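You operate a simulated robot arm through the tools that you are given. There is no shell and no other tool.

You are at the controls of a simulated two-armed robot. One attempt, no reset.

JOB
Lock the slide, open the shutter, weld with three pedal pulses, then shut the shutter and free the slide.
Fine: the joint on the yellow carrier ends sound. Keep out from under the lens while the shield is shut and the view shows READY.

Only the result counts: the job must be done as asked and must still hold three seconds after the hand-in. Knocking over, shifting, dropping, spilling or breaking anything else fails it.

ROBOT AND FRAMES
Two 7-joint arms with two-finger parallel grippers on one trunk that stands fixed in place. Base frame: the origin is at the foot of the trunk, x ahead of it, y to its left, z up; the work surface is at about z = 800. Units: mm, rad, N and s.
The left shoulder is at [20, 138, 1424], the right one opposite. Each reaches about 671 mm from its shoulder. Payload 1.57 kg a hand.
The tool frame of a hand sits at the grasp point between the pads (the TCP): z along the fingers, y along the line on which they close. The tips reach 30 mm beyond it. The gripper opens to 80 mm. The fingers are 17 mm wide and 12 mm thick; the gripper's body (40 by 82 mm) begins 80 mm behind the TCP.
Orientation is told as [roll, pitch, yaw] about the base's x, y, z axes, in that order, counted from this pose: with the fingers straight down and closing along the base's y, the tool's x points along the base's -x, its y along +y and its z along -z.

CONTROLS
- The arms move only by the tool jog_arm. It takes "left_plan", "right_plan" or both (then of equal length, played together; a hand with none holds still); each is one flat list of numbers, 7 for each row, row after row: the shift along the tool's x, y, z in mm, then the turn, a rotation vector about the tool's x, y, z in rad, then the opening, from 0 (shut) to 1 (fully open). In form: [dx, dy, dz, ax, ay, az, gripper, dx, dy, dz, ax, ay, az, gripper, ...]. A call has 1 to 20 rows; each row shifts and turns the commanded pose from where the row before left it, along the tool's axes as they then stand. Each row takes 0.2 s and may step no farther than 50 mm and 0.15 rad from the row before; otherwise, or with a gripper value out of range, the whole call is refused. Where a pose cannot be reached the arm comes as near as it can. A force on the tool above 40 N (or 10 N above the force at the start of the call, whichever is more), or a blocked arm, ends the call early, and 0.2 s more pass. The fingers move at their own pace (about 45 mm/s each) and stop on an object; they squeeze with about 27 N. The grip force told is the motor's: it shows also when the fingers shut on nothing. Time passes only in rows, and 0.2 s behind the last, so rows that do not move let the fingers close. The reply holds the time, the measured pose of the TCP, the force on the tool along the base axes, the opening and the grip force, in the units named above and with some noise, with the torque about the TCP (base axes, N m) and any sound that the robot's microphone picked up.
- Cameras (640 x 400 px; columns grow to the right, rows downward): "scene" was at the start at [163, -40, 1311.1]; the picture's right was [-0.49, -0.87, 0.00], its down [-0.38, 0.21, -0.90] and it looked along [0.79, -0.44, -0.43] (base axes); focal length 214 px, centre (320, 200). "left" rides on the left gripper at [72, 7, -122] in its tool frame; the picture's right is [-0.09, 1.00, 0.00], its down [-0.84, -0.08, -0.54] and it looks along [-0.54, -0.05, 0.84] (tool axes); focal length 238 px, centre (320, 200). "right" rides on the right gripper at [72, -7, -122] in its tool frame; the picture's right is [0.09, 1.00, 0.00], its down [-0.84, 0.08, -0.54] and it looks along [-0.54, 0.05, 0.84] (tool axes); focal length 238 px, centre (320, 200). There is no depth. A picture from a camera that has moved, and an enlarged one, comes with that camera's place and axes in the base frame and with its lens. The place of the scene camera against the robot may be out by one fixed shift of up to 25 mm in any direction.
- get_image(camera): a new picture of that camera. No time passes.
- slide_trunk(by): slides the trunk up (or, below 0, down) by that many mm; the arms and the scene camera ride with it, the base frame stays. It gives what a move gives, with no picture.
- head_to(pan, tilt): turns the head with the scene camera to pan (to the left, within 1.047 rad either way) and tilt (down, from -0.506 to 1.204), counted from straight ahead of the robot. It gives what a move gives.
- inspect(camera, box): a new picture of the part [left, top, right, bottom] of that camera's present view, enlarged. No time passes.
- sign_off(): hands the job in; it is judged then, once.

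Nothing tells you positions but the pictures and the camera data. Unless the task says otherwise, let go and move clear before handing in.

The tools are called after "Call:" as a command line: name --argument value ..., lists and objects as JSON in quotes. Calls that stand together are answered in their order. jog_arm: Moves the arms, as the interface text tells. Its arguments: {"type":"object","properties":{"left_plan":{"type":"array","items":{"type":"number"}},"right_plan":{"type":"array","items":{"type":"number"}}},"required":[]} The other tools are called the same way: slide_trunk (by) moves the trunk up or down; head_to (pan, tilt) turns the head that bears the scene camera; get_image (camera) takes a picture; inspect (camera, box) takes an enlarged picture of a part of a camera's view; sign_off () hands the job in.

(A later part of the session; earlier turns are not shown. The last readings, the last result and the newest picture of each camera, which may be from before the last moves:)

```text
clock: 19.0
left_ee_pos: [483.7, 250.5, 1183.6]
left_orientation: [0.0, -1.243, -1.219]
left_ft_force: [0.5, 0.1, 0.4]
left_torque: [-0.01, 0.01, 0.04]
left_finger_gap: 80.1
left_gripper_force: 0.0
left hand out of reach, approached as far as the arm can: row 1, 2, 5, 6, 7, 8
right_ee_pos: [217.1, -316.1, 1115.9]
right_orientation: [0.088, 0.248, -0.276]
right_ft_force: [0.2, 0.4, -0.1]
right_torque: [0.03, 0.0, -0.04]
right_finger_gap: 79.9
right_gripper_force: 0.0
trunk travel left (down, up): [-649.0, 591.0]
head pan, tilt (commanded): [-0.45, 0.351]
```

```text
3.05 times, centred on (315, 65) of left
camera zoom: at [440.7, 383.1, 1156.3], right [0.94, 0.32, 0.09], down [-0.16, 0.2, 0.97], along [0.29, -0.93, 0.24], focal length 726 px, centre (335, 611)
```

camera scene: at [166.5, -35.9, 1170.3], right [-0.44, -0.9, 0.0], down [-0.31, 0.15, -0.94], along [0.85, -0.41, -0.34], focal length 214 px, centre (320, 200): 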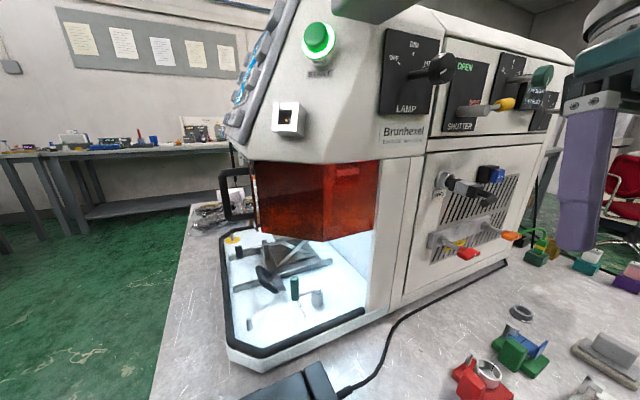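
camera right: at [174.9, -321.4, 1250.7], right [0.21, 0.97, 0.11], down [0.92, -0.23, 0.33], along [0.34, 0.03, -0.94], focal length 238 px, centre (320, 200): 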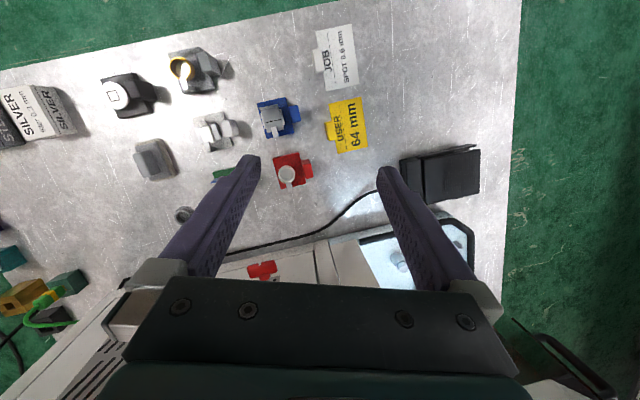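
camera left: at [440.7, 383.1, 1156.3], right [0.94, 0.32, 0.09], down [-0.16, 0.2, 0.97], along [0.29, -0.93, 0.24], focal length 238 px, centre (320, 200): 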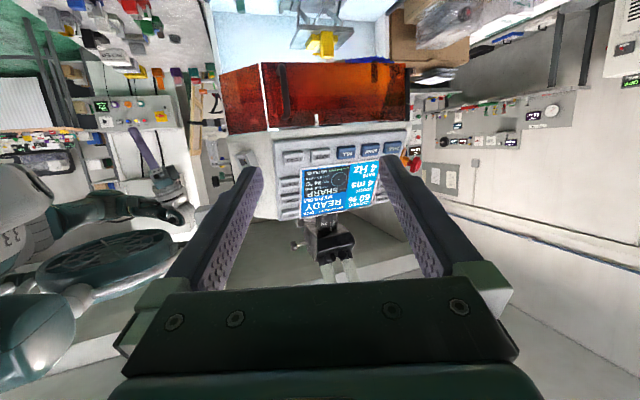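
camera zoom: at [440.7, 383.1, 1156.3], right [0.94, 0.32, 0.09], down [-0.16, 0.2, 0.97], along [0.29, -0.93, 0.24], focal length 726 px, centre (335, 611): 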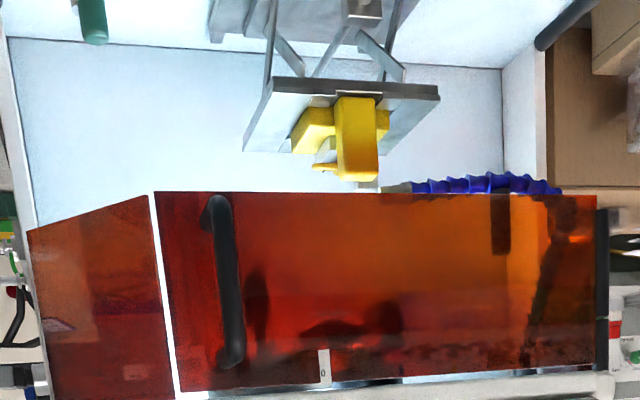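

The screen reads 60 %, 4 ms, 4 Hz, TACK, READY, 120 PULSES, SHARP, spot 0.6 mm, rod 24 °C, GAS NO COVER, SHUTTER SHUT, NO PULSE; the yellow carrier and lens are around (665, -195), well away from the lock crank. The left hand stays as my screen camera, and I bring the right hand forward towards the near side of the chamber, turning its fingers forward.

Call:
jog_arm --right_plan '[-19, 32, 11.7, 0, 0, 0, 1, -19, 32, 11.7, 0, 0, 0, 1, -19, 32, 11.7, 0, 0, 0, 1, -19, 32, 11.7, 0, 0, 0, 1, -19, 32, 11.7, 0, 0, 0, 1, 0, 0, 0, -0.0049, -0.1323, -0.033, 1, 0, 0, 0, -0.0049, -0.1323, -0.033, 1, 0, 0, 0, -0.0049, -0.1323, -0.033, 1, 0, 0, 0, -0.0049, -0.1323, -0.033, 1, 0, 0, 0, -0.0049, -0.1323, -0.033, 1, 0, 0, 0, -0.0049, -0.1323, -0.033, 1, 0, 0, 0, -0.0049, -0.1323, -0.033, 1, 0, 0, 0, -0.0049, -0.1323, -0.033, 1, 0, 0, 0, -0.0049, -0.1323, -0.033, 1, 0, 0, 0, -0.0049, -0.1323, -0.033, 1]'

Call:
get_image --camera "right"

Call:
get_image --camera "scene"

```text
clock: 20.5
left_ee_pos: [475.0, 239.7, 1173.8]
left_orientation: [-0.047, -1.252, -1.175]
left_ft_force: [0.3, -0.4, -0.7]
left_torque: [0.01, 0.01, -0.01]
left_finger_gap: 80.2
left_gripper_force: 0.0
right_ee_pos: [314.7, -211.2, 1067.7]
right_orientation: [0.171, 0.199, -0.353]
right_ft_force: [0.3, -0.3, 0.3]
right_torque: [-0.01, -0.03, 0.01]
right_finger_gap: 79.9
right_gripper_force: 0.1
trunk travel left (down, up): [-649.0, 591.0]
head pan, tilt (commanded): [-0.45, 0.351]
stopped in row 7 (right hand): the arm was blocked; the commanded pose is now the measured one
```

```text
taken
camera right: at [262.4, -219.4, 1198.5], right [0.29, 0.94, 0.18], down [0.87, -0.34, 0.37], along [0.41, 0.05, -0.91], focal length 238 px, centre (320, 200)
```

right: 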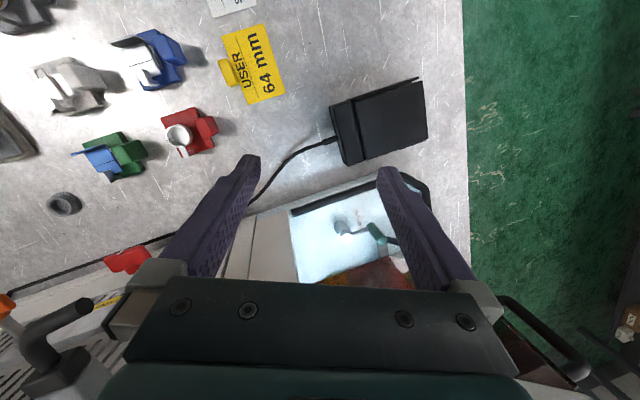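

```text
taken
camera scene: at [158.3, -46.6, 1167.8], right [-0.43, -0.9, 0.02], down [-0.32, 0.14, -0.94], along [0.84, -0.41, -0.35], focal length 214 px, centre (320, 200)
```

scene: 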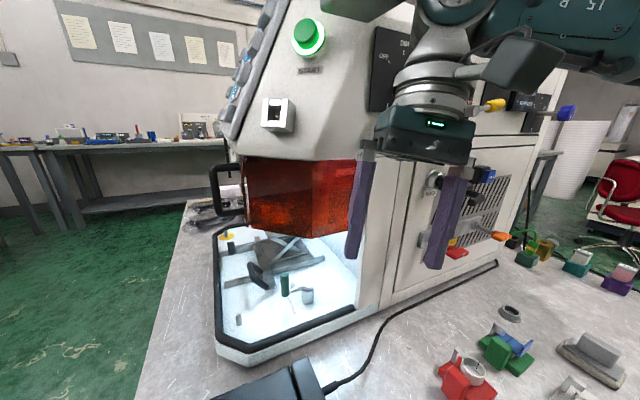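

The right hand was stopped and the whole trunk flexed slightly: the right wrist is probably pressing against the LAMP knob at about (340, -260, 1226). I back the right hand straight away from the panel.

Call:
jog_arm --right_plan '[18.4, -7.4, 2.5, 0, 0, 0, 1, 36.8, -14.9, 5, 0, 0, 0, 1, 36.8, -14.9, 5, 0, 0, 0, 1]'

Call:
get_image --camera "scene"

Call:
inspect --camera "scene" --box '[360, 0, 600, 200]'

```text
clock: 21.3
left_ee_pos: [482.7, 248.8, 1184.2]
left_orientation: [0.002, -1.243, -1.223]
left_ft_force: [1.0, 0.6, -0.1]
left_torque: [-0.02, 0.02, -0.01]
left_finger_gap: 79.9
left_gripper_force: 0.0
right_ee_pos: [222.6, -193.9, 1061.0]
right_orientation: [0.177, 0.197, -0.328]
right_ft_force: [-1.3, -0.4, -0.3]
right_torque: [-0.01, 0.02, -0.05]
right_finger_gap: 79.9
right_gripper_force: 0.1
trunk travel left (down, up): [-649.0, 591.0]
head pan, tilt (commanded): [-0.45, 0.351]
```

```text
taken
camera scene: at [166.3, -35.5, 1170.2], right [-0.44, -0.9, 0.0], down [-0.31, 0.15, -0.94], along [0.85, -0.41, -0.34], focal length 214 px, centre (320, 200)
```

scene: 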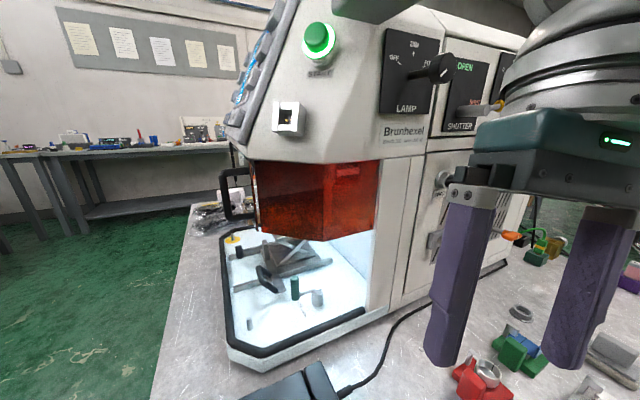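

```text
2.00 times, centred on (480, 100) of scene
camera zoom: at [166.3, -35.5, 1170.2], right [-0.44, -0.9, 0.0], down [-0.31, 0.15, -0.94], along [0.85, -0.41, -0.34], focal length 429 px, centre (0, 400)
```

zoom: 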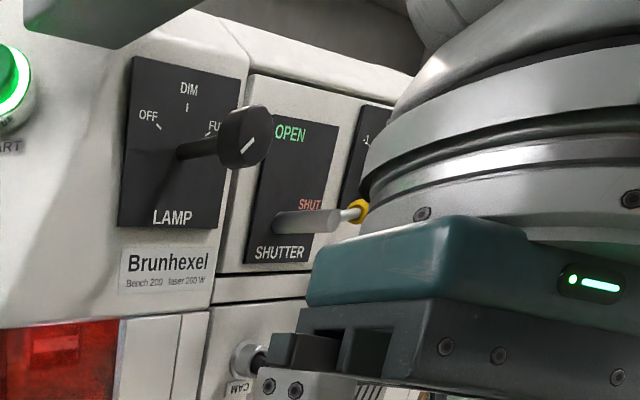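

The trunk sprang back, and the lamp knob still points to FULL and the machine hasn't moved. I lower the right hand below the knobs first, then swing its fingers forward about the wrist so the wrist stays clear of the panel.

Call:
jog_arm --right_plan '[-2.6, 8.4, 42.4, 0, 0, 0, 1, -2.6, 8.4, 42.4, 0, 0, 0, 1, -2.6, 8.4, 42.4, 0, 0, 0, 1, -18.7, 0, 0, 0, -0.1249, -0.0429, 1, -18.7, 0, 0, 0, -0.1249, -0.0429, 1, -18.7, 0, 0, 0, -0.1249, -0.0429, 1]'

Call:
get_image --camera "scene"

Call:
get_image --camera "right"

```text
clock: 22.7
left_ee_pos: [483.2, 250.5, 1185.2]
left_orientation: [0.003, -1.242, -1.221]
left_ft_force: [-0.4, 0.4, 0.0]
left_torque: [-0.01, -0.01, -0.01]
left_finger_gap: 79.8
left_gripper_force: 0.0
right_ee_pos: [274.0, -163.1, 939.9]
right_orientation: [0.174, -0.195, -0.267]
right_ft_force: [0.8, 0.6, 0.5]
right_torque: [0.02, -0.02, -0.04]
right_finger_gap: 79.9
right_gripper_force: 0.0
trunk travel left (down, up): [-649.0, 591.0]
head pan, tilt (commanded): [-0.45, 0.351]
```

```text
taken
camera scene: at [166.5, -35.9, 1170.3], right [-0.44, -0.9, 0.0], down [-0.31, 0.15, -0.94], along [0.85, -0.41, -0.34], focal length 214 px, centre (320, 200)
```

scene: 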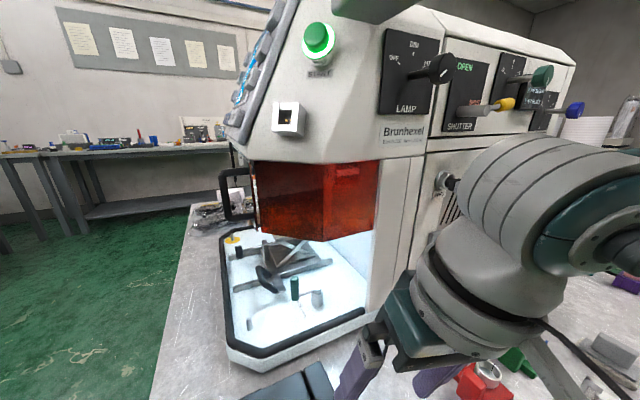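

```text
taken
camera right: at [177.9, -164.7, 1042.3], right [0.14, 0.98, 0.15], down [0.68, -0.21, 0.7], along [0.72, 0.01, -0.7], focal length 238 px, centre (320, 200)
```

right: 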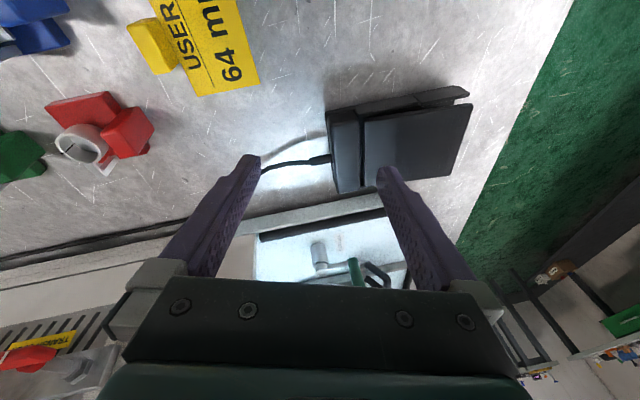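

The right hand is now turning freely below the knobs, with the pedal visible beneath it. I finish swinging the fingers forward and bring the open hand in front of the green peg at about (390, -136, 930).

Call:
jog_arm --right_plan '[-19.4, 0, 0, 0.0016, -0.1294, -0.0492, 1, -19.4, 0, 0, 0.0016, -0.1294, -0.0492, 1, -19.4, 0, 0, 0.0016, -0.1294, -0.0492, 1, -19.4, 0, 0, 0.0016, -0.1294, -0.0492, 1, -19.4, 0, 0, 0.0016, -0.1294, -0.0492, 1, -19.4, 0, 0, 0.0016, -0.1294, -0.0492, 1]'

Call:
get_image --camera "right"

Call:
get_image --camera "scene"

```text
clock: 24.1
left_ee_pos: [483.7, 249.6, 1185.6]
left_orientation: [0.003, -1.244, -1.221]
left_ft_force: [-0.7, -0.1, 0.8]
left_torque: [0.02, -0.01, -0.01]
left_finger_gap: 80.2
left_gripper_force: 0.0
right_ee_pos: [346.1, -164.9, 977.3]
right_orientation: [0.205, -0.677, -0.156]
right_ft_force: [-0.6, 0.8, -0.7]
right_torque: [0.01, -0.02, 0.0]
right_finger_gap: 79.8
right_gripper_force: 0.1
right hand out of reach, approached as far as the arm can: row 4, 5, 6
trunk travel left (down, up): [-649.0, 591.0]
head pan, tilt (commanded): [-0.45, 0.351]
```

```text
taken
camera right: at [214.5, -175.4, 1024.3], right [-0.05, 0.99, 0.1], down [0.3, -0.08, 0.95], along [0.95, 0.07, -0.3], focal length 238 px, centre (320, 200)
```

right: 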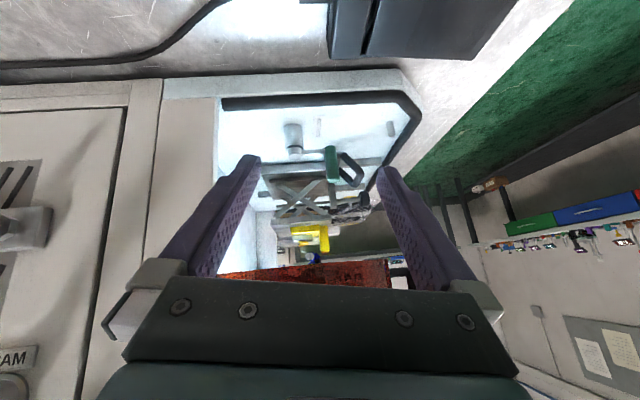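

```text
taken
camera scene: at [166.6, -36.0, 1170.3], right [-0.44, -0.9, 0.0], down [-0.31, 0.15, -0.94], along [0.85, -0.41, -0.34], focal length 214 px, centre (320, 200)
```

scene: 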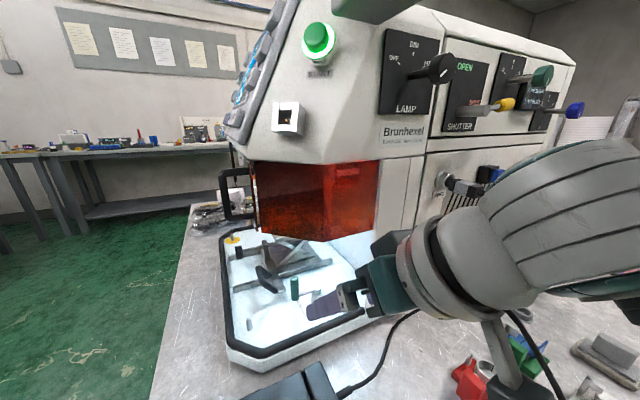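

The right camera now looks into the chamber from the near side: post, crank, green peg and the slide behind it. I zoom in to see how the lock works.

Call:
inspect --camera "right" --box '[240, 80, 410, 200]'

Call:
inspect --camera "right" --box '[230, 110, 400, 290]'

Call:
inspect --camera "left" --box '[190, 0, 420, 100]'

```text
3.33 times, centred on (325, 140) of right
camera zoom: at [214.5, -175.4, 1024.3], right [-0.05, 0.99, 0.1], down [0.3, -0.08, 0.95], along [0.95, 0.07, -0.3], focal length 794 px, centre (303, 400)
```

zoom: 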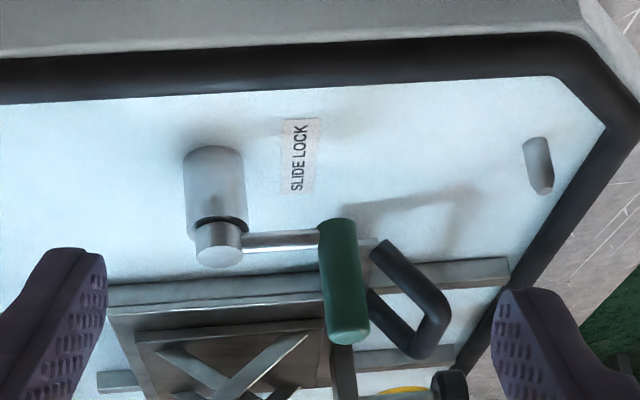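

```text
2.22 times, centred on (315, 200) of right
camera zoom: at [214.5, -175.4, 1024.3], right [-0.05, 0.99, 0.1], down [0.3, -0.08, 0.95], along [0.95, 0.07, -0.3], focal length 530 px, centre (331, 200)
```

zoom: 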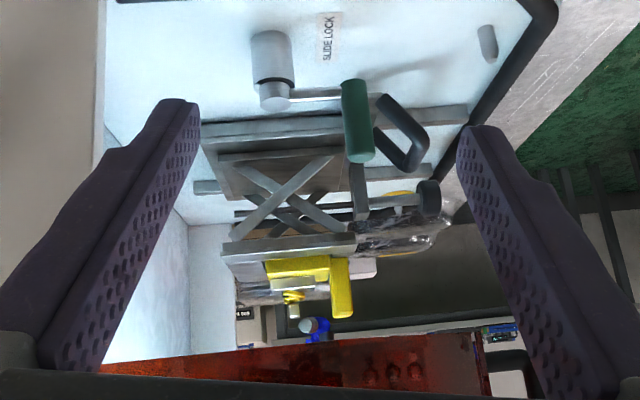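

```text
2.78 times, centred on (305, 50) of left
camera zoom: at [440.9, 382.9, 1156.4], right [0.94, 0.32, 0.09], down [-0.16, 0.2, 0.97], along [0.29, -0.93, 0.24], focal length 663 px, centre (362, 617)
```

zoom: 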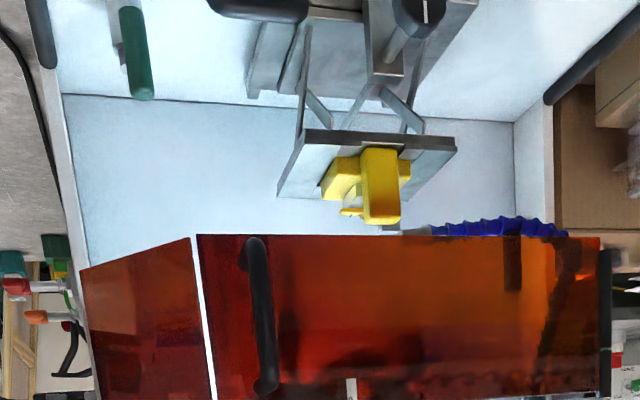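

The lock is a post at about (482, -182) with a horizontal arm to the green peg at (485, -136), z 867–917, and the right and left cameras agree on it. I bring the right hand, part-closed, to just in front of the peg.

Call:
jog_arm --right_plan '[-15.8, 8.8, 27, 0, 0, 0, 0.4, -15.8, 8.8, 27, 0, 0, 0, 0.4, -15.8, 8.8, 27, 0, 0, 0, 0.4, 0, 0, 0, 0.0497, -0.055, -0.0637, 0.4, 0, 0, 0, 0.0497, -0.055, -0.0637, 0.4]'

Call:
get_image --camera "right"

Call:
get_image --camera "scene"

Call:
get_image --camera "left"

```text
clock: 25.3
left_ee_pos: [481.7, 248.8, 1184.2]
left_orientation: [0.001, -1.241, -1.222]
left_ft_force: [-0.4, -1.0, 0.0]
left_torque: [0.0, -0.05, 0.02]
left_finger_gap: 79.9
left_gripper_force: 0.0
right_ee_pos: [435.3, -135.7, 949.3]
right_orientation: [0.007, -0.801, -0.008]
right_ft_force: [0.5, -2.0, -0.3]
right_torque: [0.03, -0.02, 0.02]
right_finger_gap: 31.9
right_gripper_force: 0.1
trunk travel left (down, up): [-649.0, 591.0]
head pan, tilt (commanded): [-0.45, 0.351]
```

```text
taken
camera right: at [299.0, -142.9, 983.7], right [-0.06, 1.0, -0.06], down [0.19, 0.07, 0.98], along [0.98, 0.05, -0.2], focal length 238 px, centre (320, 200)
```

right: 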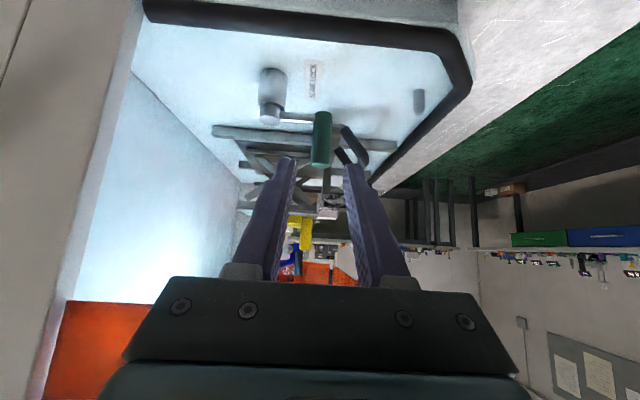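

```text
taken
camera scene: at [165.8, -36.2, 1170.0], right [-0.44, -0.9, 0.0], down [-0.31, 0.15, -0.94], along [0.84, -0.41, -0.34], focal length 214 px, centre (320, 200)
```

scene: 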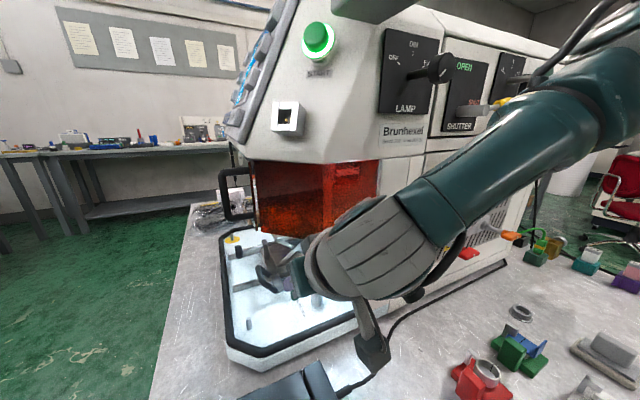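

```text
taken
camera left: at [440.2, 382.7, 1155.7], right [0.94, 0.32, 0.09], down [-0.16, 0.2, 0.97], along [0.29, -0.93, 0.24], focal length 238 px, centre (320, 200)
```

left: 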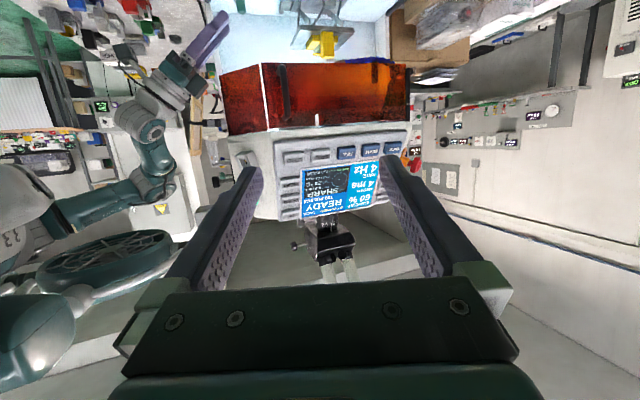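

The fingers point straight at the peg, which lies between them. I advance 65 mm along the fingers so they straddle it.

Call:
jog_arm --right_plan '[0, 0, 22, 0, 0, 0, 0.4, 0, 0, 22, 0, 0, 0, 0.4, 0, 0, 21, 0, 0, 0, 0.4]'

Call:
get_image --camera "right"

Call:
inspect --camera "right" --box '[240, 80, 400, 200]'

Call:
get_image --camera "scene"

```text
clock: 26.1
left_ee_pos: [483.0, 250.9, 1184.9]
left_orientation: [0.003, -1.243, -1.222]
left_ft_force: [-0.3, 0.1, 0.3]
left_torque: [0.0, 0.04, 0.02]
left_finger_gap: 79.8
left_gripper_force: 0.1
right_ee_pos: [481.9, -138.7, 903.4]
right_orientation: [0.001, -0.8, -0.002]
right_ft_force: [-0.2, 0.3, 0.7]
right_torque: [0.03, 0.0, -0.03]
right_finger_gap: 32.1
right_gripper_force: 0.1
trunk travel left (down, up): [-649.0, 591.0]
head pan, tilt (commanded): [-0.45, 0.351]
```

```text
taken
camera right: at [345.7, -143.7, 936.6], right [-0.06, 1.0, -0.06], down [0.2, 0.08, 0.98], along [0.98, 0.05, -0.2], focal length 238 px, centre (320, 200)
```

right: 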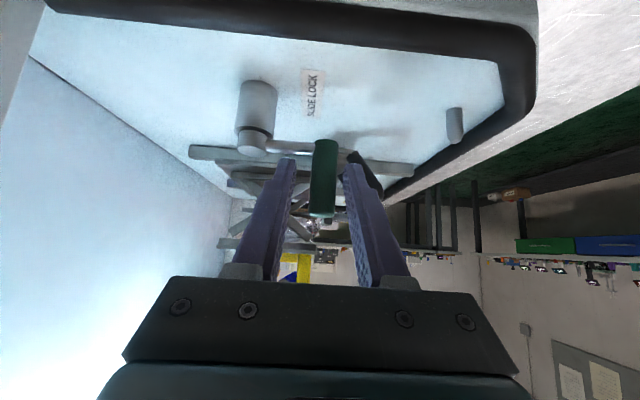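

```text
3.33 times, centred on (320, 140) of right
camera zoom: at [345.7, -143.7, 936.6], right [-0.06, 1.0, -0.06], down [0.2, 0.08, 0.98], along [0.98, 0.05, -0.2], focal length 794 px, centre (320, 400)
```

zoom: 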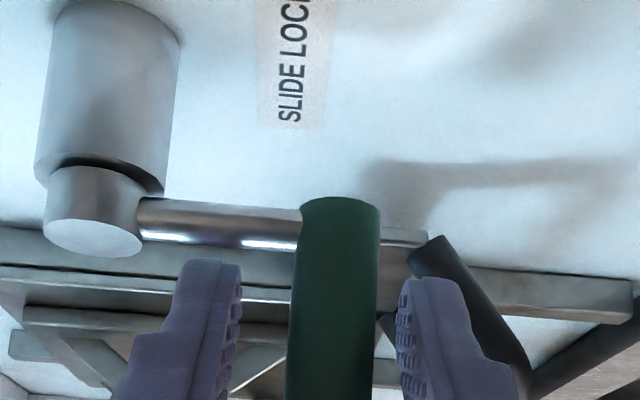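

```text
taken
camera scene: at [166.5, -35.9, 1170.3], right [-0.44, -0.9, 0.0], down [-0.31, 0.15, -0.94], along [0.85, -0.41, -0.34], focal length 214 px, centre (320, 200)
```

scene: 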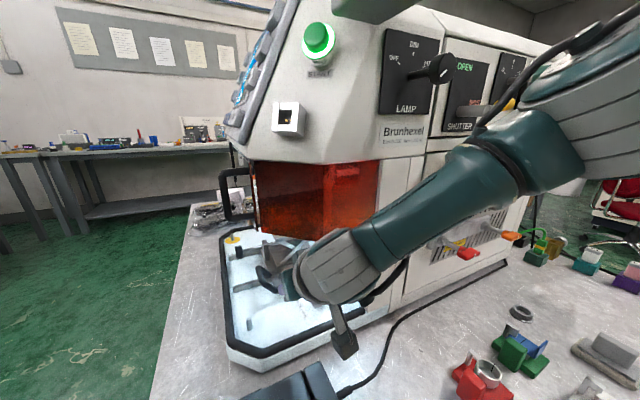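

The peg is between the pads. I centre 3 mm to the left and close the gripper on the peg.

Call:
jog_arm --right_plan '[0, 3, 0, 0, 0, 0, 0.3, 0, 0, 0, 0, 0, 0, 0, 0, 0, 0, 0, 0, 0, 0]'

Call:
inspect --camera "right" --box '[240, 80, 400, 280]'

```text
clock: 26.9
left_ee_pos: [482.9, 250.2, 1184.1]
left_orientation: [0.003, -1.243, -1.221]
left_ft_force: [0.5, 0.4, 0.4]
left_torque: [-0.03, 0.0, 0.0]
left_finger_gap: 79.5
left_gripper_force: 0.0
right_ee_pos: [481.2, -135.5, 902.6]
right_orientation: [0.0, -0.8, -0.001]
right_ft_force: [1.1, -3.2, -2.7]
right_torque: [-0.04, -0.14, 0.04]
right_finger_gap: 15.1
right_gripper_force: 25.4
trunk travel left (down, up): [-649.0, 591.0]
head pan, tilt (commanded): [-0.45, 0.351]
```

```text
2.00 times, centred on (320, 180) of right
camera zoom: at [345.0, -141.6, 936.4], right [-0.06, 1.0, -0.07], down [0.2, 0.08, 0.98], along [0.98, 0.05, -0.2], focal length 477 px, centre (320, 240)
```

zoom: 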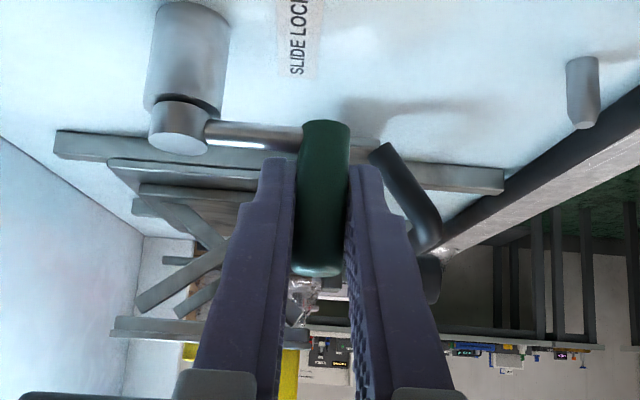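

The peg is gripped (15 mm). I test which way it turns by nudging it gently 6 mm toward +x (towards the slide) and reading the force.

Call:
jog_arm --right_plan '[-2.1, 0, 2.15, 0, 0, 0, 0, -2.1, 0, 2.15, 0, 0, 0, 0]'

```text
clock: 27.5
left_ee_pos: [481.0, 249.7, 1183.7]
left_orientation: [-0.005, -1.243, -1.213]
left_ft_force: [-0.1, 0.5, 0.1]
left_torque: [-0.02, 0.01, 0.01]
left_finger_gap: 79.8
left_gripper_force: 0.0
right_ee_pos: [484.7, -134.8, 901.2]
right_orientation: [0.001, -0.794, 0.0]
right_ft_force: [-19.5, -4.0, 11.5]
right_torque: [-0.04, 0.19, -0.01]
right_finger_gap: 15.4
right_gripper_force: 31.2
trunk travel left (down, up): [-649.0, 591.0]
head pan, tilt (commanded): [-0.45, 0.351]
```

Pushing toward +x meets about 20 N, so that looks like a stop. I try the other way, toward -x.

Call:
jog_arm --right_plan '[2.1, 0, -2.15, 0, 0, 0, 0, 2.1, 0, -2.15, 0, 0, 0, 0, 2.1, 0, -2.15, 0, 0, 0, 0, 2.1, 0, -2.15, 0, 0, 0, 0]'

Call:
inspect --camera "right" --box '[240, 80, 400, 280]'

```text
clock: 28.5
left_ee_pos: [482.8, 249.1, 1184.4]
left_orientation: [0.002, -1.245, -1.218]
left_ft_force: [0.4, -0.5, 0.6]
left_torque: [0.02, 0.02, 0.0]
left_finger_gap: 79.8
left_gripper_force: 0.0
right_ee_pos: [475.0, -136.1, 903.7]
right_orientation: [-0.002, -0.798, 0.0]
right_ft_force: [4.9, -7.8, -17.3]
right_torque: [0.14, -0.05, 0.1]
right_finger_gap: 15.2
right_gripper_force: 30.9
trunk travel left (down, up): [-649.0, 591.0]
head pan, tilt (commanded): [-0.45, 0.351]
```

```text
2.00 times, centred on (320, 180) of right
camera zoom: at [338.2, -142.1, 936.5], right [-0.06, 1.0, -0.07], down [0.2, 0.08, 0.98], along [0.98, 0.05, -0.2], focal length 477 px, centre (320, 240)
```

zoom: 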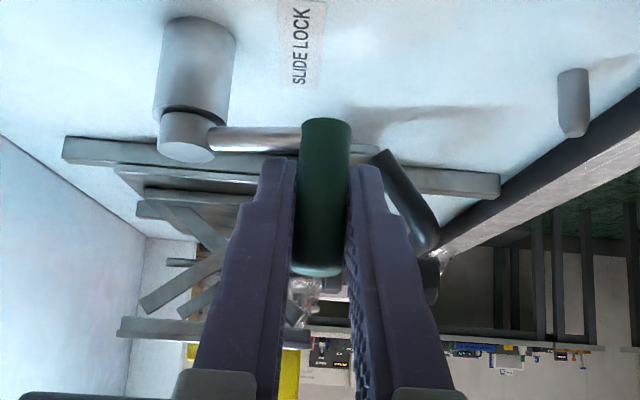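

Toward -x the crank gives way easily, so that is the locking direction. I follow its arc about the post (radius about 46 mm) in small steps.

Call:
jog_arm --right_plan '[3.78, -1.04, -3.89, 0, 0, 0, 0, 3.66, -1.68, -3.76, 0, 0, 0, 0, 3.49, -2.3, -3.59, 0, 0, 0, 0, 3.28, -2.88, -3.38, 0, 0, 0, 0]'

Call:
inspect --camera "right" --box '[200, 60, 440, 280]'

Call:
inspect --camera "left" --box '[290, 155, 400, 225]'

```text
clock: 29.5
left_ee_pos: [483.4, 249.2, 1185.1]
left_orientation: [0.005, -1.244, -1.224]
left_ft_force: [-0.2, 0.0, 0.2]
left_torque: [-0.03, -0.03, 0.01]
left_finger_gap: 79.9
left_gripper_force: 0.1
right_ee_pos: [461.1, -140.6, 905.1]
right_orientation: [-0.003, -0.799, 0.0]
right_ft_force: [12.4, -10.5, -13.3]
right_torque: [0.17, -0.23, 0.19]
right_finger_gap: 15.3
right_gripper_force: 31.1
right hand out of reach, approached as far as the arm can: row 4
trunk travel left (down, up): [-649.0, 591.0]
head pan, tilt (commanded): [-0.45, 0.351]
```

```text
1.82 times, centred on (320, 170) of right
camera zoom: at [324.4, -146.5, 938.4], right [-0.06, 1.0, -0.07], down [0.2, 0.08, 0.98], along [0.98, 0.05, -0.2], focal length 433 px, centre (320, 254)
```

zoom: 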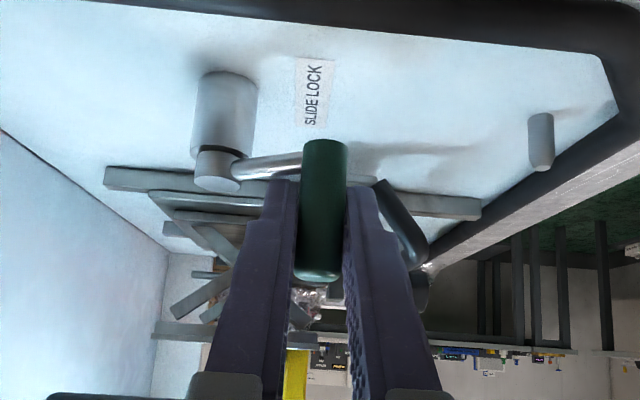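

```text
5.71 times, centred on (345, 190) of left
camera zoom: at [441.7, 381.8, 1156.2], right [0.94, 0.32, 0.09], down [-0.16, 0.2, 0.97], along [0.29, -0.93, 0.24], focal length 1362 px, centre (177, 257)
```

zoom: 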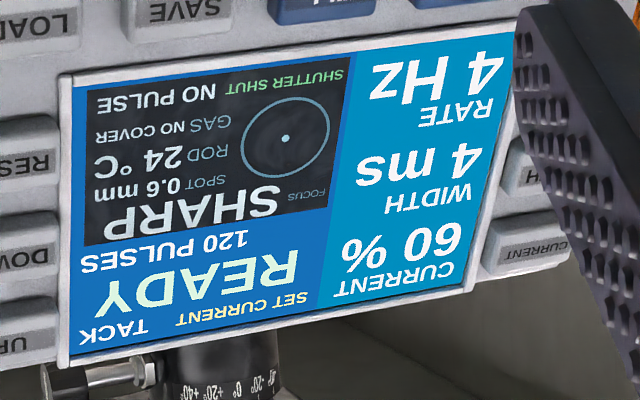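

The lock arm is turning toward me, but my arm can't fold further with the hand this level. I let the hand pitch down a little while holding the same point.

Call:
jog_arm --right_plan '[0, 0, 0, 0, 0.05, 0, 0, 0, 0, 0, 0, 0.05, 0, 0]'

```text
clock: 30.1
left_ee_pos: [483.9, 249.2, 1185.4]
left_orientation: [0.008, -1.244, -1.227]
left_ft_force: [0.1, 0.4, 0.1]
left_torque: [0.01, -0.01, -0.01]
left_finger_gap: 79.7
left_gripper_force: 0.1
right_ee_pos: [462.9, -140.0, 906.4]
right_orientation: [-0.002, -0.706, 0.002]
right_ft_force: [7.8, -7.3, 2.0]
right_torque: [-0.07, -1.33, 0.17]
right_finger_gap: 15.3
right_gripper_force: 31.7
trunk travel left (down, up): [-649.0, 591.0]
head pan, tilt (commanded): [-0.45, 0.351]
```

The hand settled with low force. I continue the arc while gradually pitching the hand down.

Call:
jog_arm --right_plan '[3.66, -2.69, -3.12, 0, 0.03, 0, 0, 3.48, -3.25, -2.79, 0, 0.03, 0, 0, 3.23, -3.76, -2.43, 0, 0.03, 0, 0, 2.9, -4.22, -2.06, 0, 0.03, 0, 0]'

Call:
inspect --camera "right" --box '[200, 60, 440, 280]'

```text
clock: 31.2
left_ee_pos: [483.7, 252.1, 1186.6]
left_orientation: [0.009, -1.24, -1.229]
left_ft_force: [-0.3, -0.4, -0.2]
left_torque: [0.02, 0.0, 0.03]
left_finger_gap: 80.1
left_gripper_force: 0.0
right_ee_pos: [452.0, -145.3, 909.3]
right_orientation: [-0.017, -0.608, 0.038]
right_ft_force: [10.2, 20.2, -14.4]
right_torque: [-4.44, -2.54, -1.45]
right_finger_gap: 16.0
right_gripper_force: 31.3
trunk travel left (down, up): [-649.0, 591.0]
head pan, tilt (commanded): [-0.45, 0.351]
stopped in row 4 (right hand): the force on the tool passed its limit at 40 N (the readings are from after the stop); the commanded pose is now the measured one
```

```text
1.82 times, centred on (320, 170) of right
camera zoom: at [323.7, -154.4, 968.3], right [-0.1, 0.99, -0.07], down [0.37, 0.1, 0.92], along [0.92, 0.07, -0.38], focal length 433 px, centre (320, 254)
```

zoom: 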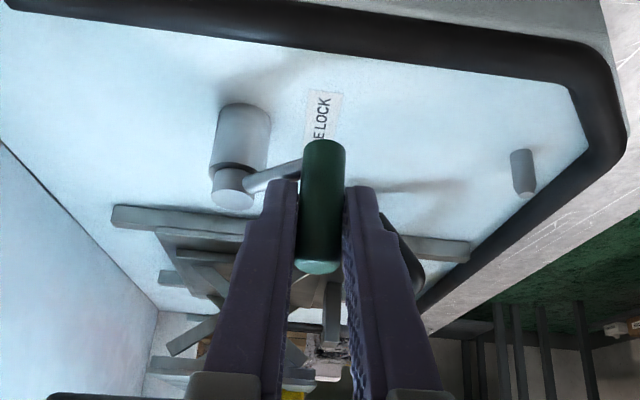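

The force limit tripped at about 40° of turn; the -y fingertip has probably run into the crank arm. I release the peg, and will re-approach to push it from its left side instead.

Call:
jog_arm --right_plan '[0, 0, 0, 0, 0, 0, 0.25, 0, 0, 0, 0, 0, 0, 0.35]'

Call:
inspect --camera "right" --box '[200, 60, 440, 280]'

```text
clock: 31.8
left_ee_pos: [482.6, 251.0, 1185.0]
left_orientation: [0.002, -1.243, -1.222]
left_ft_force: [0.5, -0.3, -0.1]
left_torque: [0.0, -0.03, 0.0]
left_finger_gap: 80.2
left_gripper_force: 0.0
right_ee_pos: [449.2, -151.0, 908.0]
right_orientation: [-0.018, -0.603, 0.03]
right_ft_force: [-1.0, -0.1, -0.3]
right_torque: [-0.01, -0.05, -0.02]
right_finger_gap: 28.1
right_gripper_force: 0.1
trunk travel left (down, up): [-649.0, 591.0]
head pan, tilt (commanded): [-0.45, 0.351]
```

```text
1.82 times, centred on (320, 170) of right
camera zoom: at [321.4, -158.8, 967.9], right [-0.09, 0.99, -0.07], down [0.38, 0.1, 0.92], along [0.92, 0.06, -0.39], focal length 433 px, centre (320, 254)
```

zoom: 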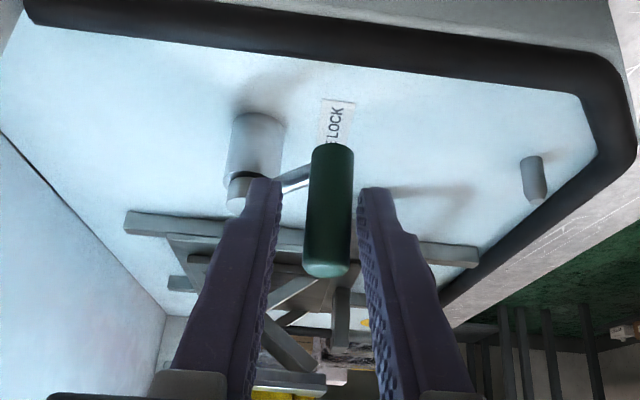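

The peg stays where I left it, at about (453, -148), roughly 43° round. I lift the fingertips clear of the arm and push the peg on with the left-hand finger of this gripper.

Call:
jog_arm --right_plan '[0, 0, -12, 0, 0, 0, 0.35, 0, -5, 0, 0, 0, 0, 0.35, 3.86, -5.06, -2.65, 0, 0, 0, 0.35, 3.19, -5.7, -2.19, 0, 0, 0, 0.35]'

Call:
inspect --camera "right" --box '[200, 60, 440, 280]'

```text
clock: 32.8
left_ee_pos: [483.7, 250.8, 1184.3]
left_orientation: [0.004, -1.243, -1.222]
left_ft_force: [-0.2, 0.8, -0.7]
left_torque: [0.01, 0.01, -0.01]
left_finger_gap: 80.0
left_gripper_force: 0.1
right_ee_pos: [434.0, -166.1, 916.8]
right_orientation: [-0.018, -0.603, 0.032]
right_ft_force: [-0.5, 0.4, 0.9]
right_torque: [-0.02, -0.04, 0.03]
right_finger_gap: 28.2
right_gripper_force: 0.2
trunk travel left (down, up): [-649.0, 591.0]
head pan, tilt (commanded): [-0.45, 0.351]
```

```text
1.82 times, centred on (320, 170) of right
camera zoom: at [305.9, -175.1, 977.3], right [-0.1, 0.99, -0.07], down [0.38, 0.1, 0.92], along [0.92, 0.06, -0.39], focal length 433 px, centre (320, 254)
```

zoom: 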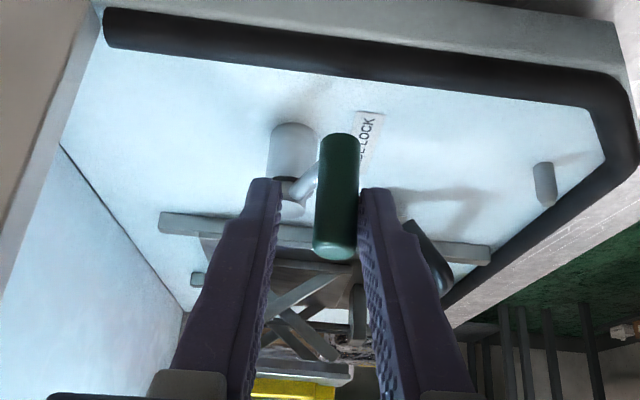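

The peg moves on freely now (about 63° round). I keep pushing along the arc toward the 90° position.

Call:
jog_arm --right_plan '[2.19, -6.36, -1.51, 0, 0, 0, 0.35, 1.38, -6.68, -0.95, 0, 0, 0, 0.35, 0.54, -6.86, -0.37, 0, 0, 0, 0.35]'

Call:
inspect --camera "right" --box '[200, 60, 440, 280]'

```text
clock: 33.6
left_ee_pos: [482.9, 252.3, 1186.6]
left_orientation: [0.008, -1.24, -1.228]
left_ft_force: [-0.4, -0.9, 0.1]
left_torque: [-0.02, -0.01, 0.0]
left_finger_gap: 79.8
left_gripper_force: 0.0
right_ee_pos: [429.5, -178.9, 917.7]
right_orientation: [-0.008, -0.604, 0.032]
right_ft_force: [2.5, 17.9, -1.7]
right_torque: [0.44, -0.01, 0.21]
right_finger_gap: 43.7
right_gripper_force: 9.2
trunk travel left (down, up): [-649.0, 591.0]
head pan, tilt (commanded): [-0.45, 0.351]
```

```text
1.82 times, centred on (320, 170) of right
camera zoom: at [301.2, -189.1, 978.1], right [-0.1, 0.99, -0.06], down [0.38, 0.09, 0.92], along [0.92, 0.07, -0.39], focal length 433 px, centre (320, 254)
```

zoom: 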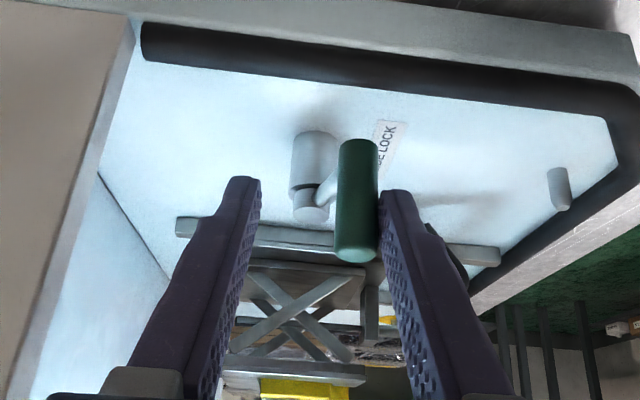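

The peg has reached a firm stop at roughly 70° of turn (18 N). I ease off and check whether it stays there, and whether the screen changed.

Call:
jog_arm --right_plan '[0, 8, 0, 0, 0, 0, 0.35, 0, 8, 0, 0, 0, 0, 0.35, 0, 8, -30, 0, 0, 0, 0.35]'

Call:
inspect --camera "right" --box '[200, 60, 440, 280]'

Call:
inspect --camera "left" --box '[290, 155, 400, 225]'

Call:
get_image --camera "scene"

```text
clock: 34.4
left_ee_pos: [483.1, 249.3, 1184.0]
left_orientation: [0.004, -1.243, -1.221]
left_ft_force: [0.3, 0.4, -0.5]
left_torque: [-0.01, -0.02, -0.01]
left_finger_gap: 80.2
left_gripper_force: 0.0
right_ee_pos: [412.1, -162.6, 939.8]
right_orientation: [-0.023, -0.601, 0.029]
right_ft_force: [-0.1, -1.1, -0.5]
right_torque: [0.0, 0.01, 0.03]
right_finger_gap: 28.2
right_gripper_force: 0.0
trunk travel left (down, up): [-649.0, 591.0]
head pan, tilt (commanded): [-0.45, 0.351]
```

```text
1.82 times, centred on (320, 170) of right
camera zoom: at [284.8, -170.6, 1000.2], right [-0.09, 0.99, -0.07], down [0.38, 0.1, 0.92], along [0.92, 0.06, -0.39], focal length 433 px, centre (320, 254)
```

zoom: 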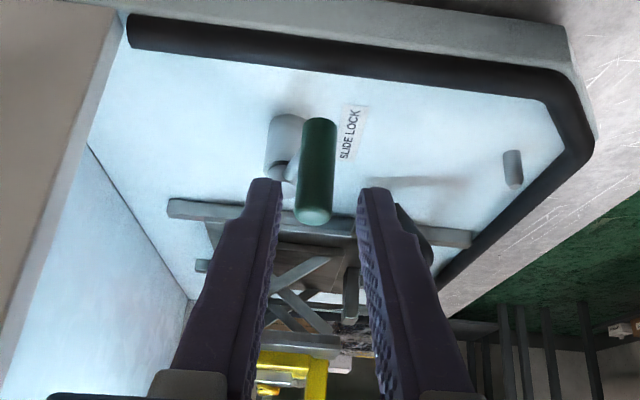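

```text
5.71 times, centred on (345, 190) of left
camera zoom: at [440.9, 383.1, 1156.3], right [0.94, 0.32, 0.09], down [-0.16, 0.2, 0.97], along [0.29, -0.93, 0.24], focal length 1362 px, centre (177, 257)
```

zoom: 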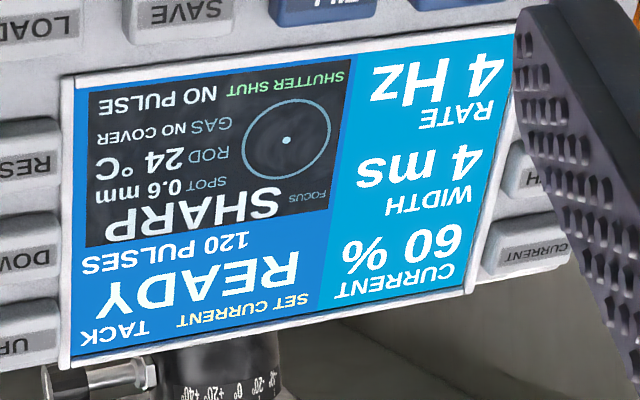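

```text
taken
camera scene: at [166.5, -35.8, 1170.2], right [-0.44, -0.9, 0.0], down [-0.31, 0.15, -0.94], along [0.85, -0.41, -0.34], focal length 214 px, centre (320, 200)
```

scene: 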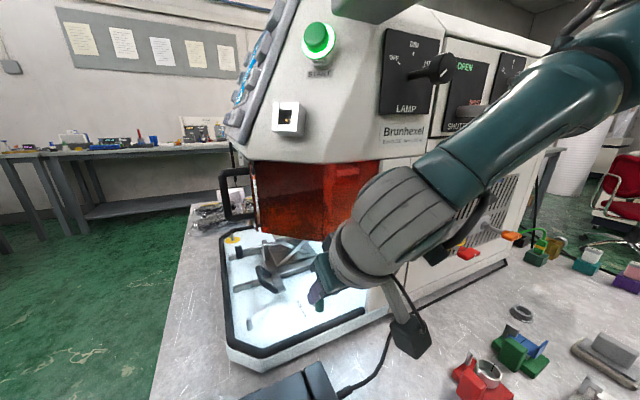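

The crank stays at its stop, about 1.2 rad from where it began, so the slide is locked. Next is the shutter: I draw the right hand back out of the chamber toward me.

Call:
jog_arm --right_plan '[33, 0, -22.6, 0, 0.08, 0, 0.35, 35, 0, -19.2, 0, 0.08, 0, 0.35, 36.8, 0, -15.6, 0, 0.08, 0, 0.35]'

Call:
slide_trunk --by 150

Call:
get_image --camera "right"

Call:
get_image --camera "scene"

```text
clock: 35.2
left_ee_pos: [483.8, 249.5, 1185.5]
left_orientation: [0.002, -1.243, -1.222]
left_ft_force: [-0.6, 0.2, 0.6]
left_torque: [0.01, 0.01, -0.02]
left_finger_gap: 79.7
left_gripper_force: 0.1
right_ee_pos: [292.8, -163.8, 939.1]
right_orientation: [-0.017, -0.364, 0.028]
right_ft_force: [0.7, 0.4, -0.6]
right_torque: [0.01, 0.0, 0.0]
right_finger_gap: 28.1
right_gripper_force: 0.0
trunk travel left (down, up): [-649.0, 591.0]
head pan, tilt (commanded): [-0.45, 0.351]
```

```text
clock: 36.9
left_ee_pos: [482.9, 249.5, 1333.4]
left_orientation: [0.004, -1.243, -1.22]
left_ft_force: [0.3, 0.6, 0.2]
left_torque: [-0.01, -0.02, 0.02]
left_finger_gap: 80.0
left_gripper_force: 0.2
right_ee_pos: [293.9, -165.1, 1090.8]
right_orientation: [-0.015, -0.365, 0.025]
right_ft_force: [0.1, 0.1, -0.3]
right_torque: [0.02, 0.01, -0.01]
right_finger_gap: 28.0
right_gripper_force: 0.1
trunk travel left (down, up): [-799.0, 441.0]
head pan, tilt (commanded): [-0.45, 0.351]
```

```text
taken
camera right: at [183.2, -171.9, 1178.2], right [-0.11, 0.99, -0.05], down [0.59, 0.1, 0.8], along [0.8, 0.06, -0.59], focal length 238 px, centre (320, 200)
```

right: 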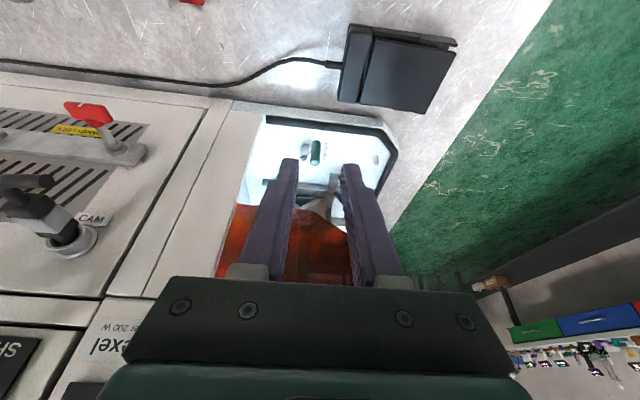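

```text
taken
camera scene: at [166.4, -35.9, 1320.2], right [-0.44, -0.9, 0.0], down [-0.31, 0.15, -0.94], along [0.85, -0.41, -0.34], focal length 214 px, centre (320, 200)
```

scene: 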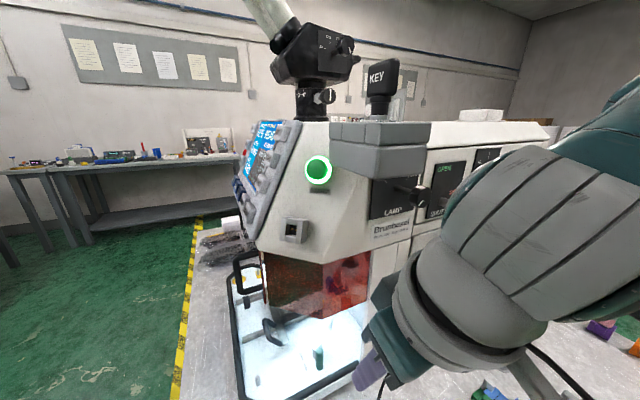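

Both hands are clear; the grey armrest block overhangs near the lamp panel, so I'll keep the right hand away from it. I zoom the head camera on the fingertips to calibrate it and on the shutter.

Call:
inspect --camera "scene" --box '[330, 300, 450, 400]'

Call:
inspect --camera "scene" --box '[320, 100, 520, 240]'

Call:
inspect --camera "right" --box '[240, 110, 400, 240]'

```text
4.00 times, centred on (390, 350) of scene
camera zoom: at [166.4, -35.9, 1320.2], right [-0.44, -0.9, 0.0], down [-0.31, 0.15, -0.94], along [0.85, -0.41, -0.34], focal length 858 px, centre (40, -400)
```

zoom: 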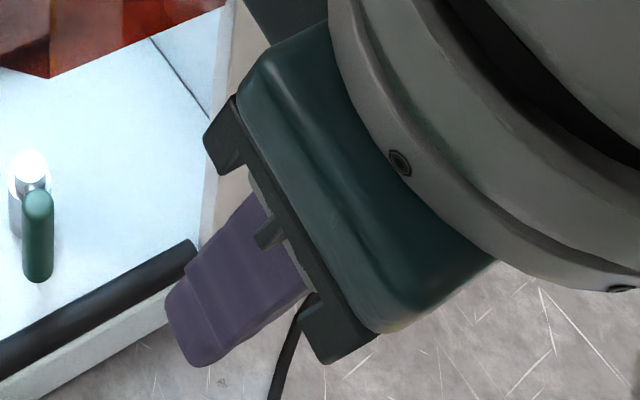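

```text
2.86 times, centred on (420, 170) of scene
camera zoom: at [166.4, -35.9, 1320.2], right [-0.44, -0.9, 0.0], down [-0.31, 0.15, -0.94], along [0.85, -0.41, -0.34], focal length 613 px, centre (34, 286)
```

zoom: 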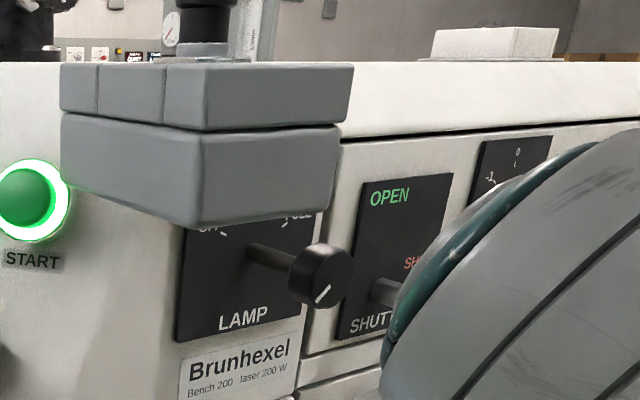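

```text
3.08 times, centred on (320, 175) of right
camera zoom: at [183.2, -171.9, 1178.2], right [-0.11, 0.99, -0.05], down [0.59, 0.1, 0.8], along [0.8, 0.06, -0.59], focal length 733 px, centre (320, 277)
```

zoom: 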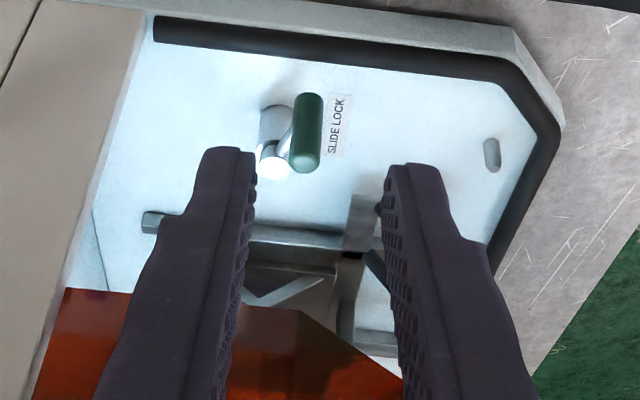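

With the calibrated head camera I place the shutter: boss axis at about (y -400, z 1190), lever tip at about (384, -446, 1202), needing to go up to point at OPEN (about 80° of turn). I move the closed right hand sideways in front of the panel, keeping well back from the lamp knob.

Call:
jog_arm --right_plan '[2.5, -41.3, -3.4, 0, 0, 0, 0.2, 2.5, -41.3, -3.4, 0, 0, 0, 0, 2.5, -41.3, -3.4, 0, 0, 0, 0, 2.5, -41.3, -3.4, 0, 0, 0, 0]'

Call:
get_image --camera "right"

Call:
head_to --pan -0.85 --tilt 0.4

Call:
get_image --camera "scene"

```text
clock: 37.9
left_ee_pos: [483.2, 249.5, 1335.0]
left_orientation: [0.003, -1.243, -1.223]
left_ft_force: [0.6, -0.5, 0.5]
left_torque: [0.0, 0.01, -0.02]
left_finger_gap: 79.8
left_gripper_force: 0.1
right_ee_pos: [280.9, -329.6, 1101.3]
right_orientation: [-0.017, -0.365, 0.027]
right_ft_force: [0.2, 0.9, 0.2]
right_torque: [-0.02, -0.03, -0.03]
right_finger_gap: 0.1
right_gripper_force: 21.1
trunk travel left (down, up): [-799.0, 441.0]
head pan, tilt (commanded): [-0.45, 0.351]
```

```text
taken
camera right: at [170.9, -337.4, 1189.2], right [-0.11, 0.99, -0.05], down [0.59, 0.1, 0.8], along [0.8, 0.06, -0.59], focal length 238 px, centre (320, 200)
```

right: 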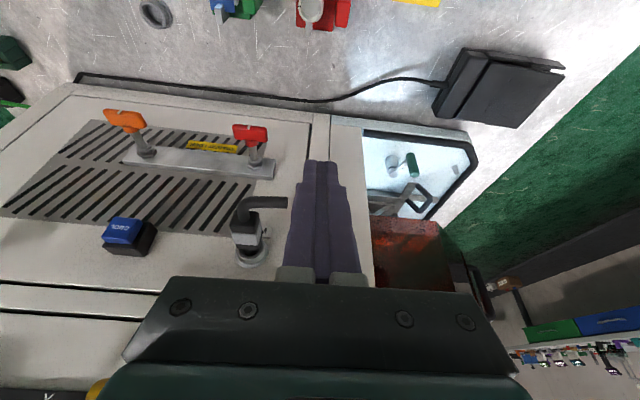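

```text
clock: 38.8
left_ee_pos: [483.7, 249.9, 1334.5]
left_orientation: [0.004, -1.243, -1.221]
left_ft_force: [0.7, 0.5, -0.7]
left_torque: [-0.01, 0.02, 0.02]
left_finger_gap: 79.9
left_gripper_force: 0.0
right_ee_pos: [280.6, -330.5, 1100.8]
right_orientation: [-0.016, -0.365, 0.027]
right_ft_force: [-0.2, -0.4, -0.6]
right_torque: [-0.04, 0.03, -0.02]
right_finger_gap: 0.1
right_gripper_force: 21.3
trunk travel left (down, up): [-799.0, 441.0]
head pan, tilt (commanded): [-0.85, 0.4]
```

```text
taken
camera scene: at [143.8, -64.9, 1315.8], right [-0.75, -0.66, 0.0], down [-0.26, 0.29, -0.92], along [0.61, -0.69, -0.39], focal length 214 px, centre (320, 200)
```

scene: 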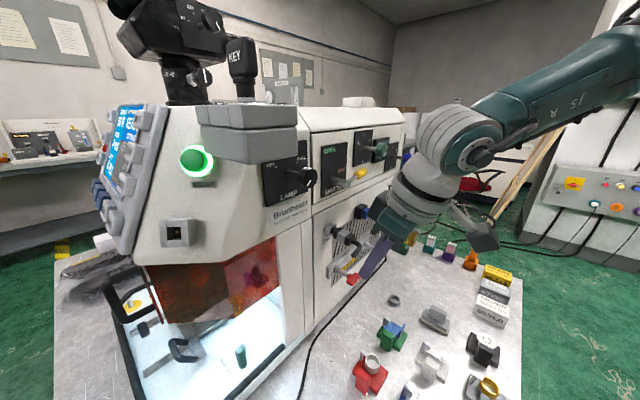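

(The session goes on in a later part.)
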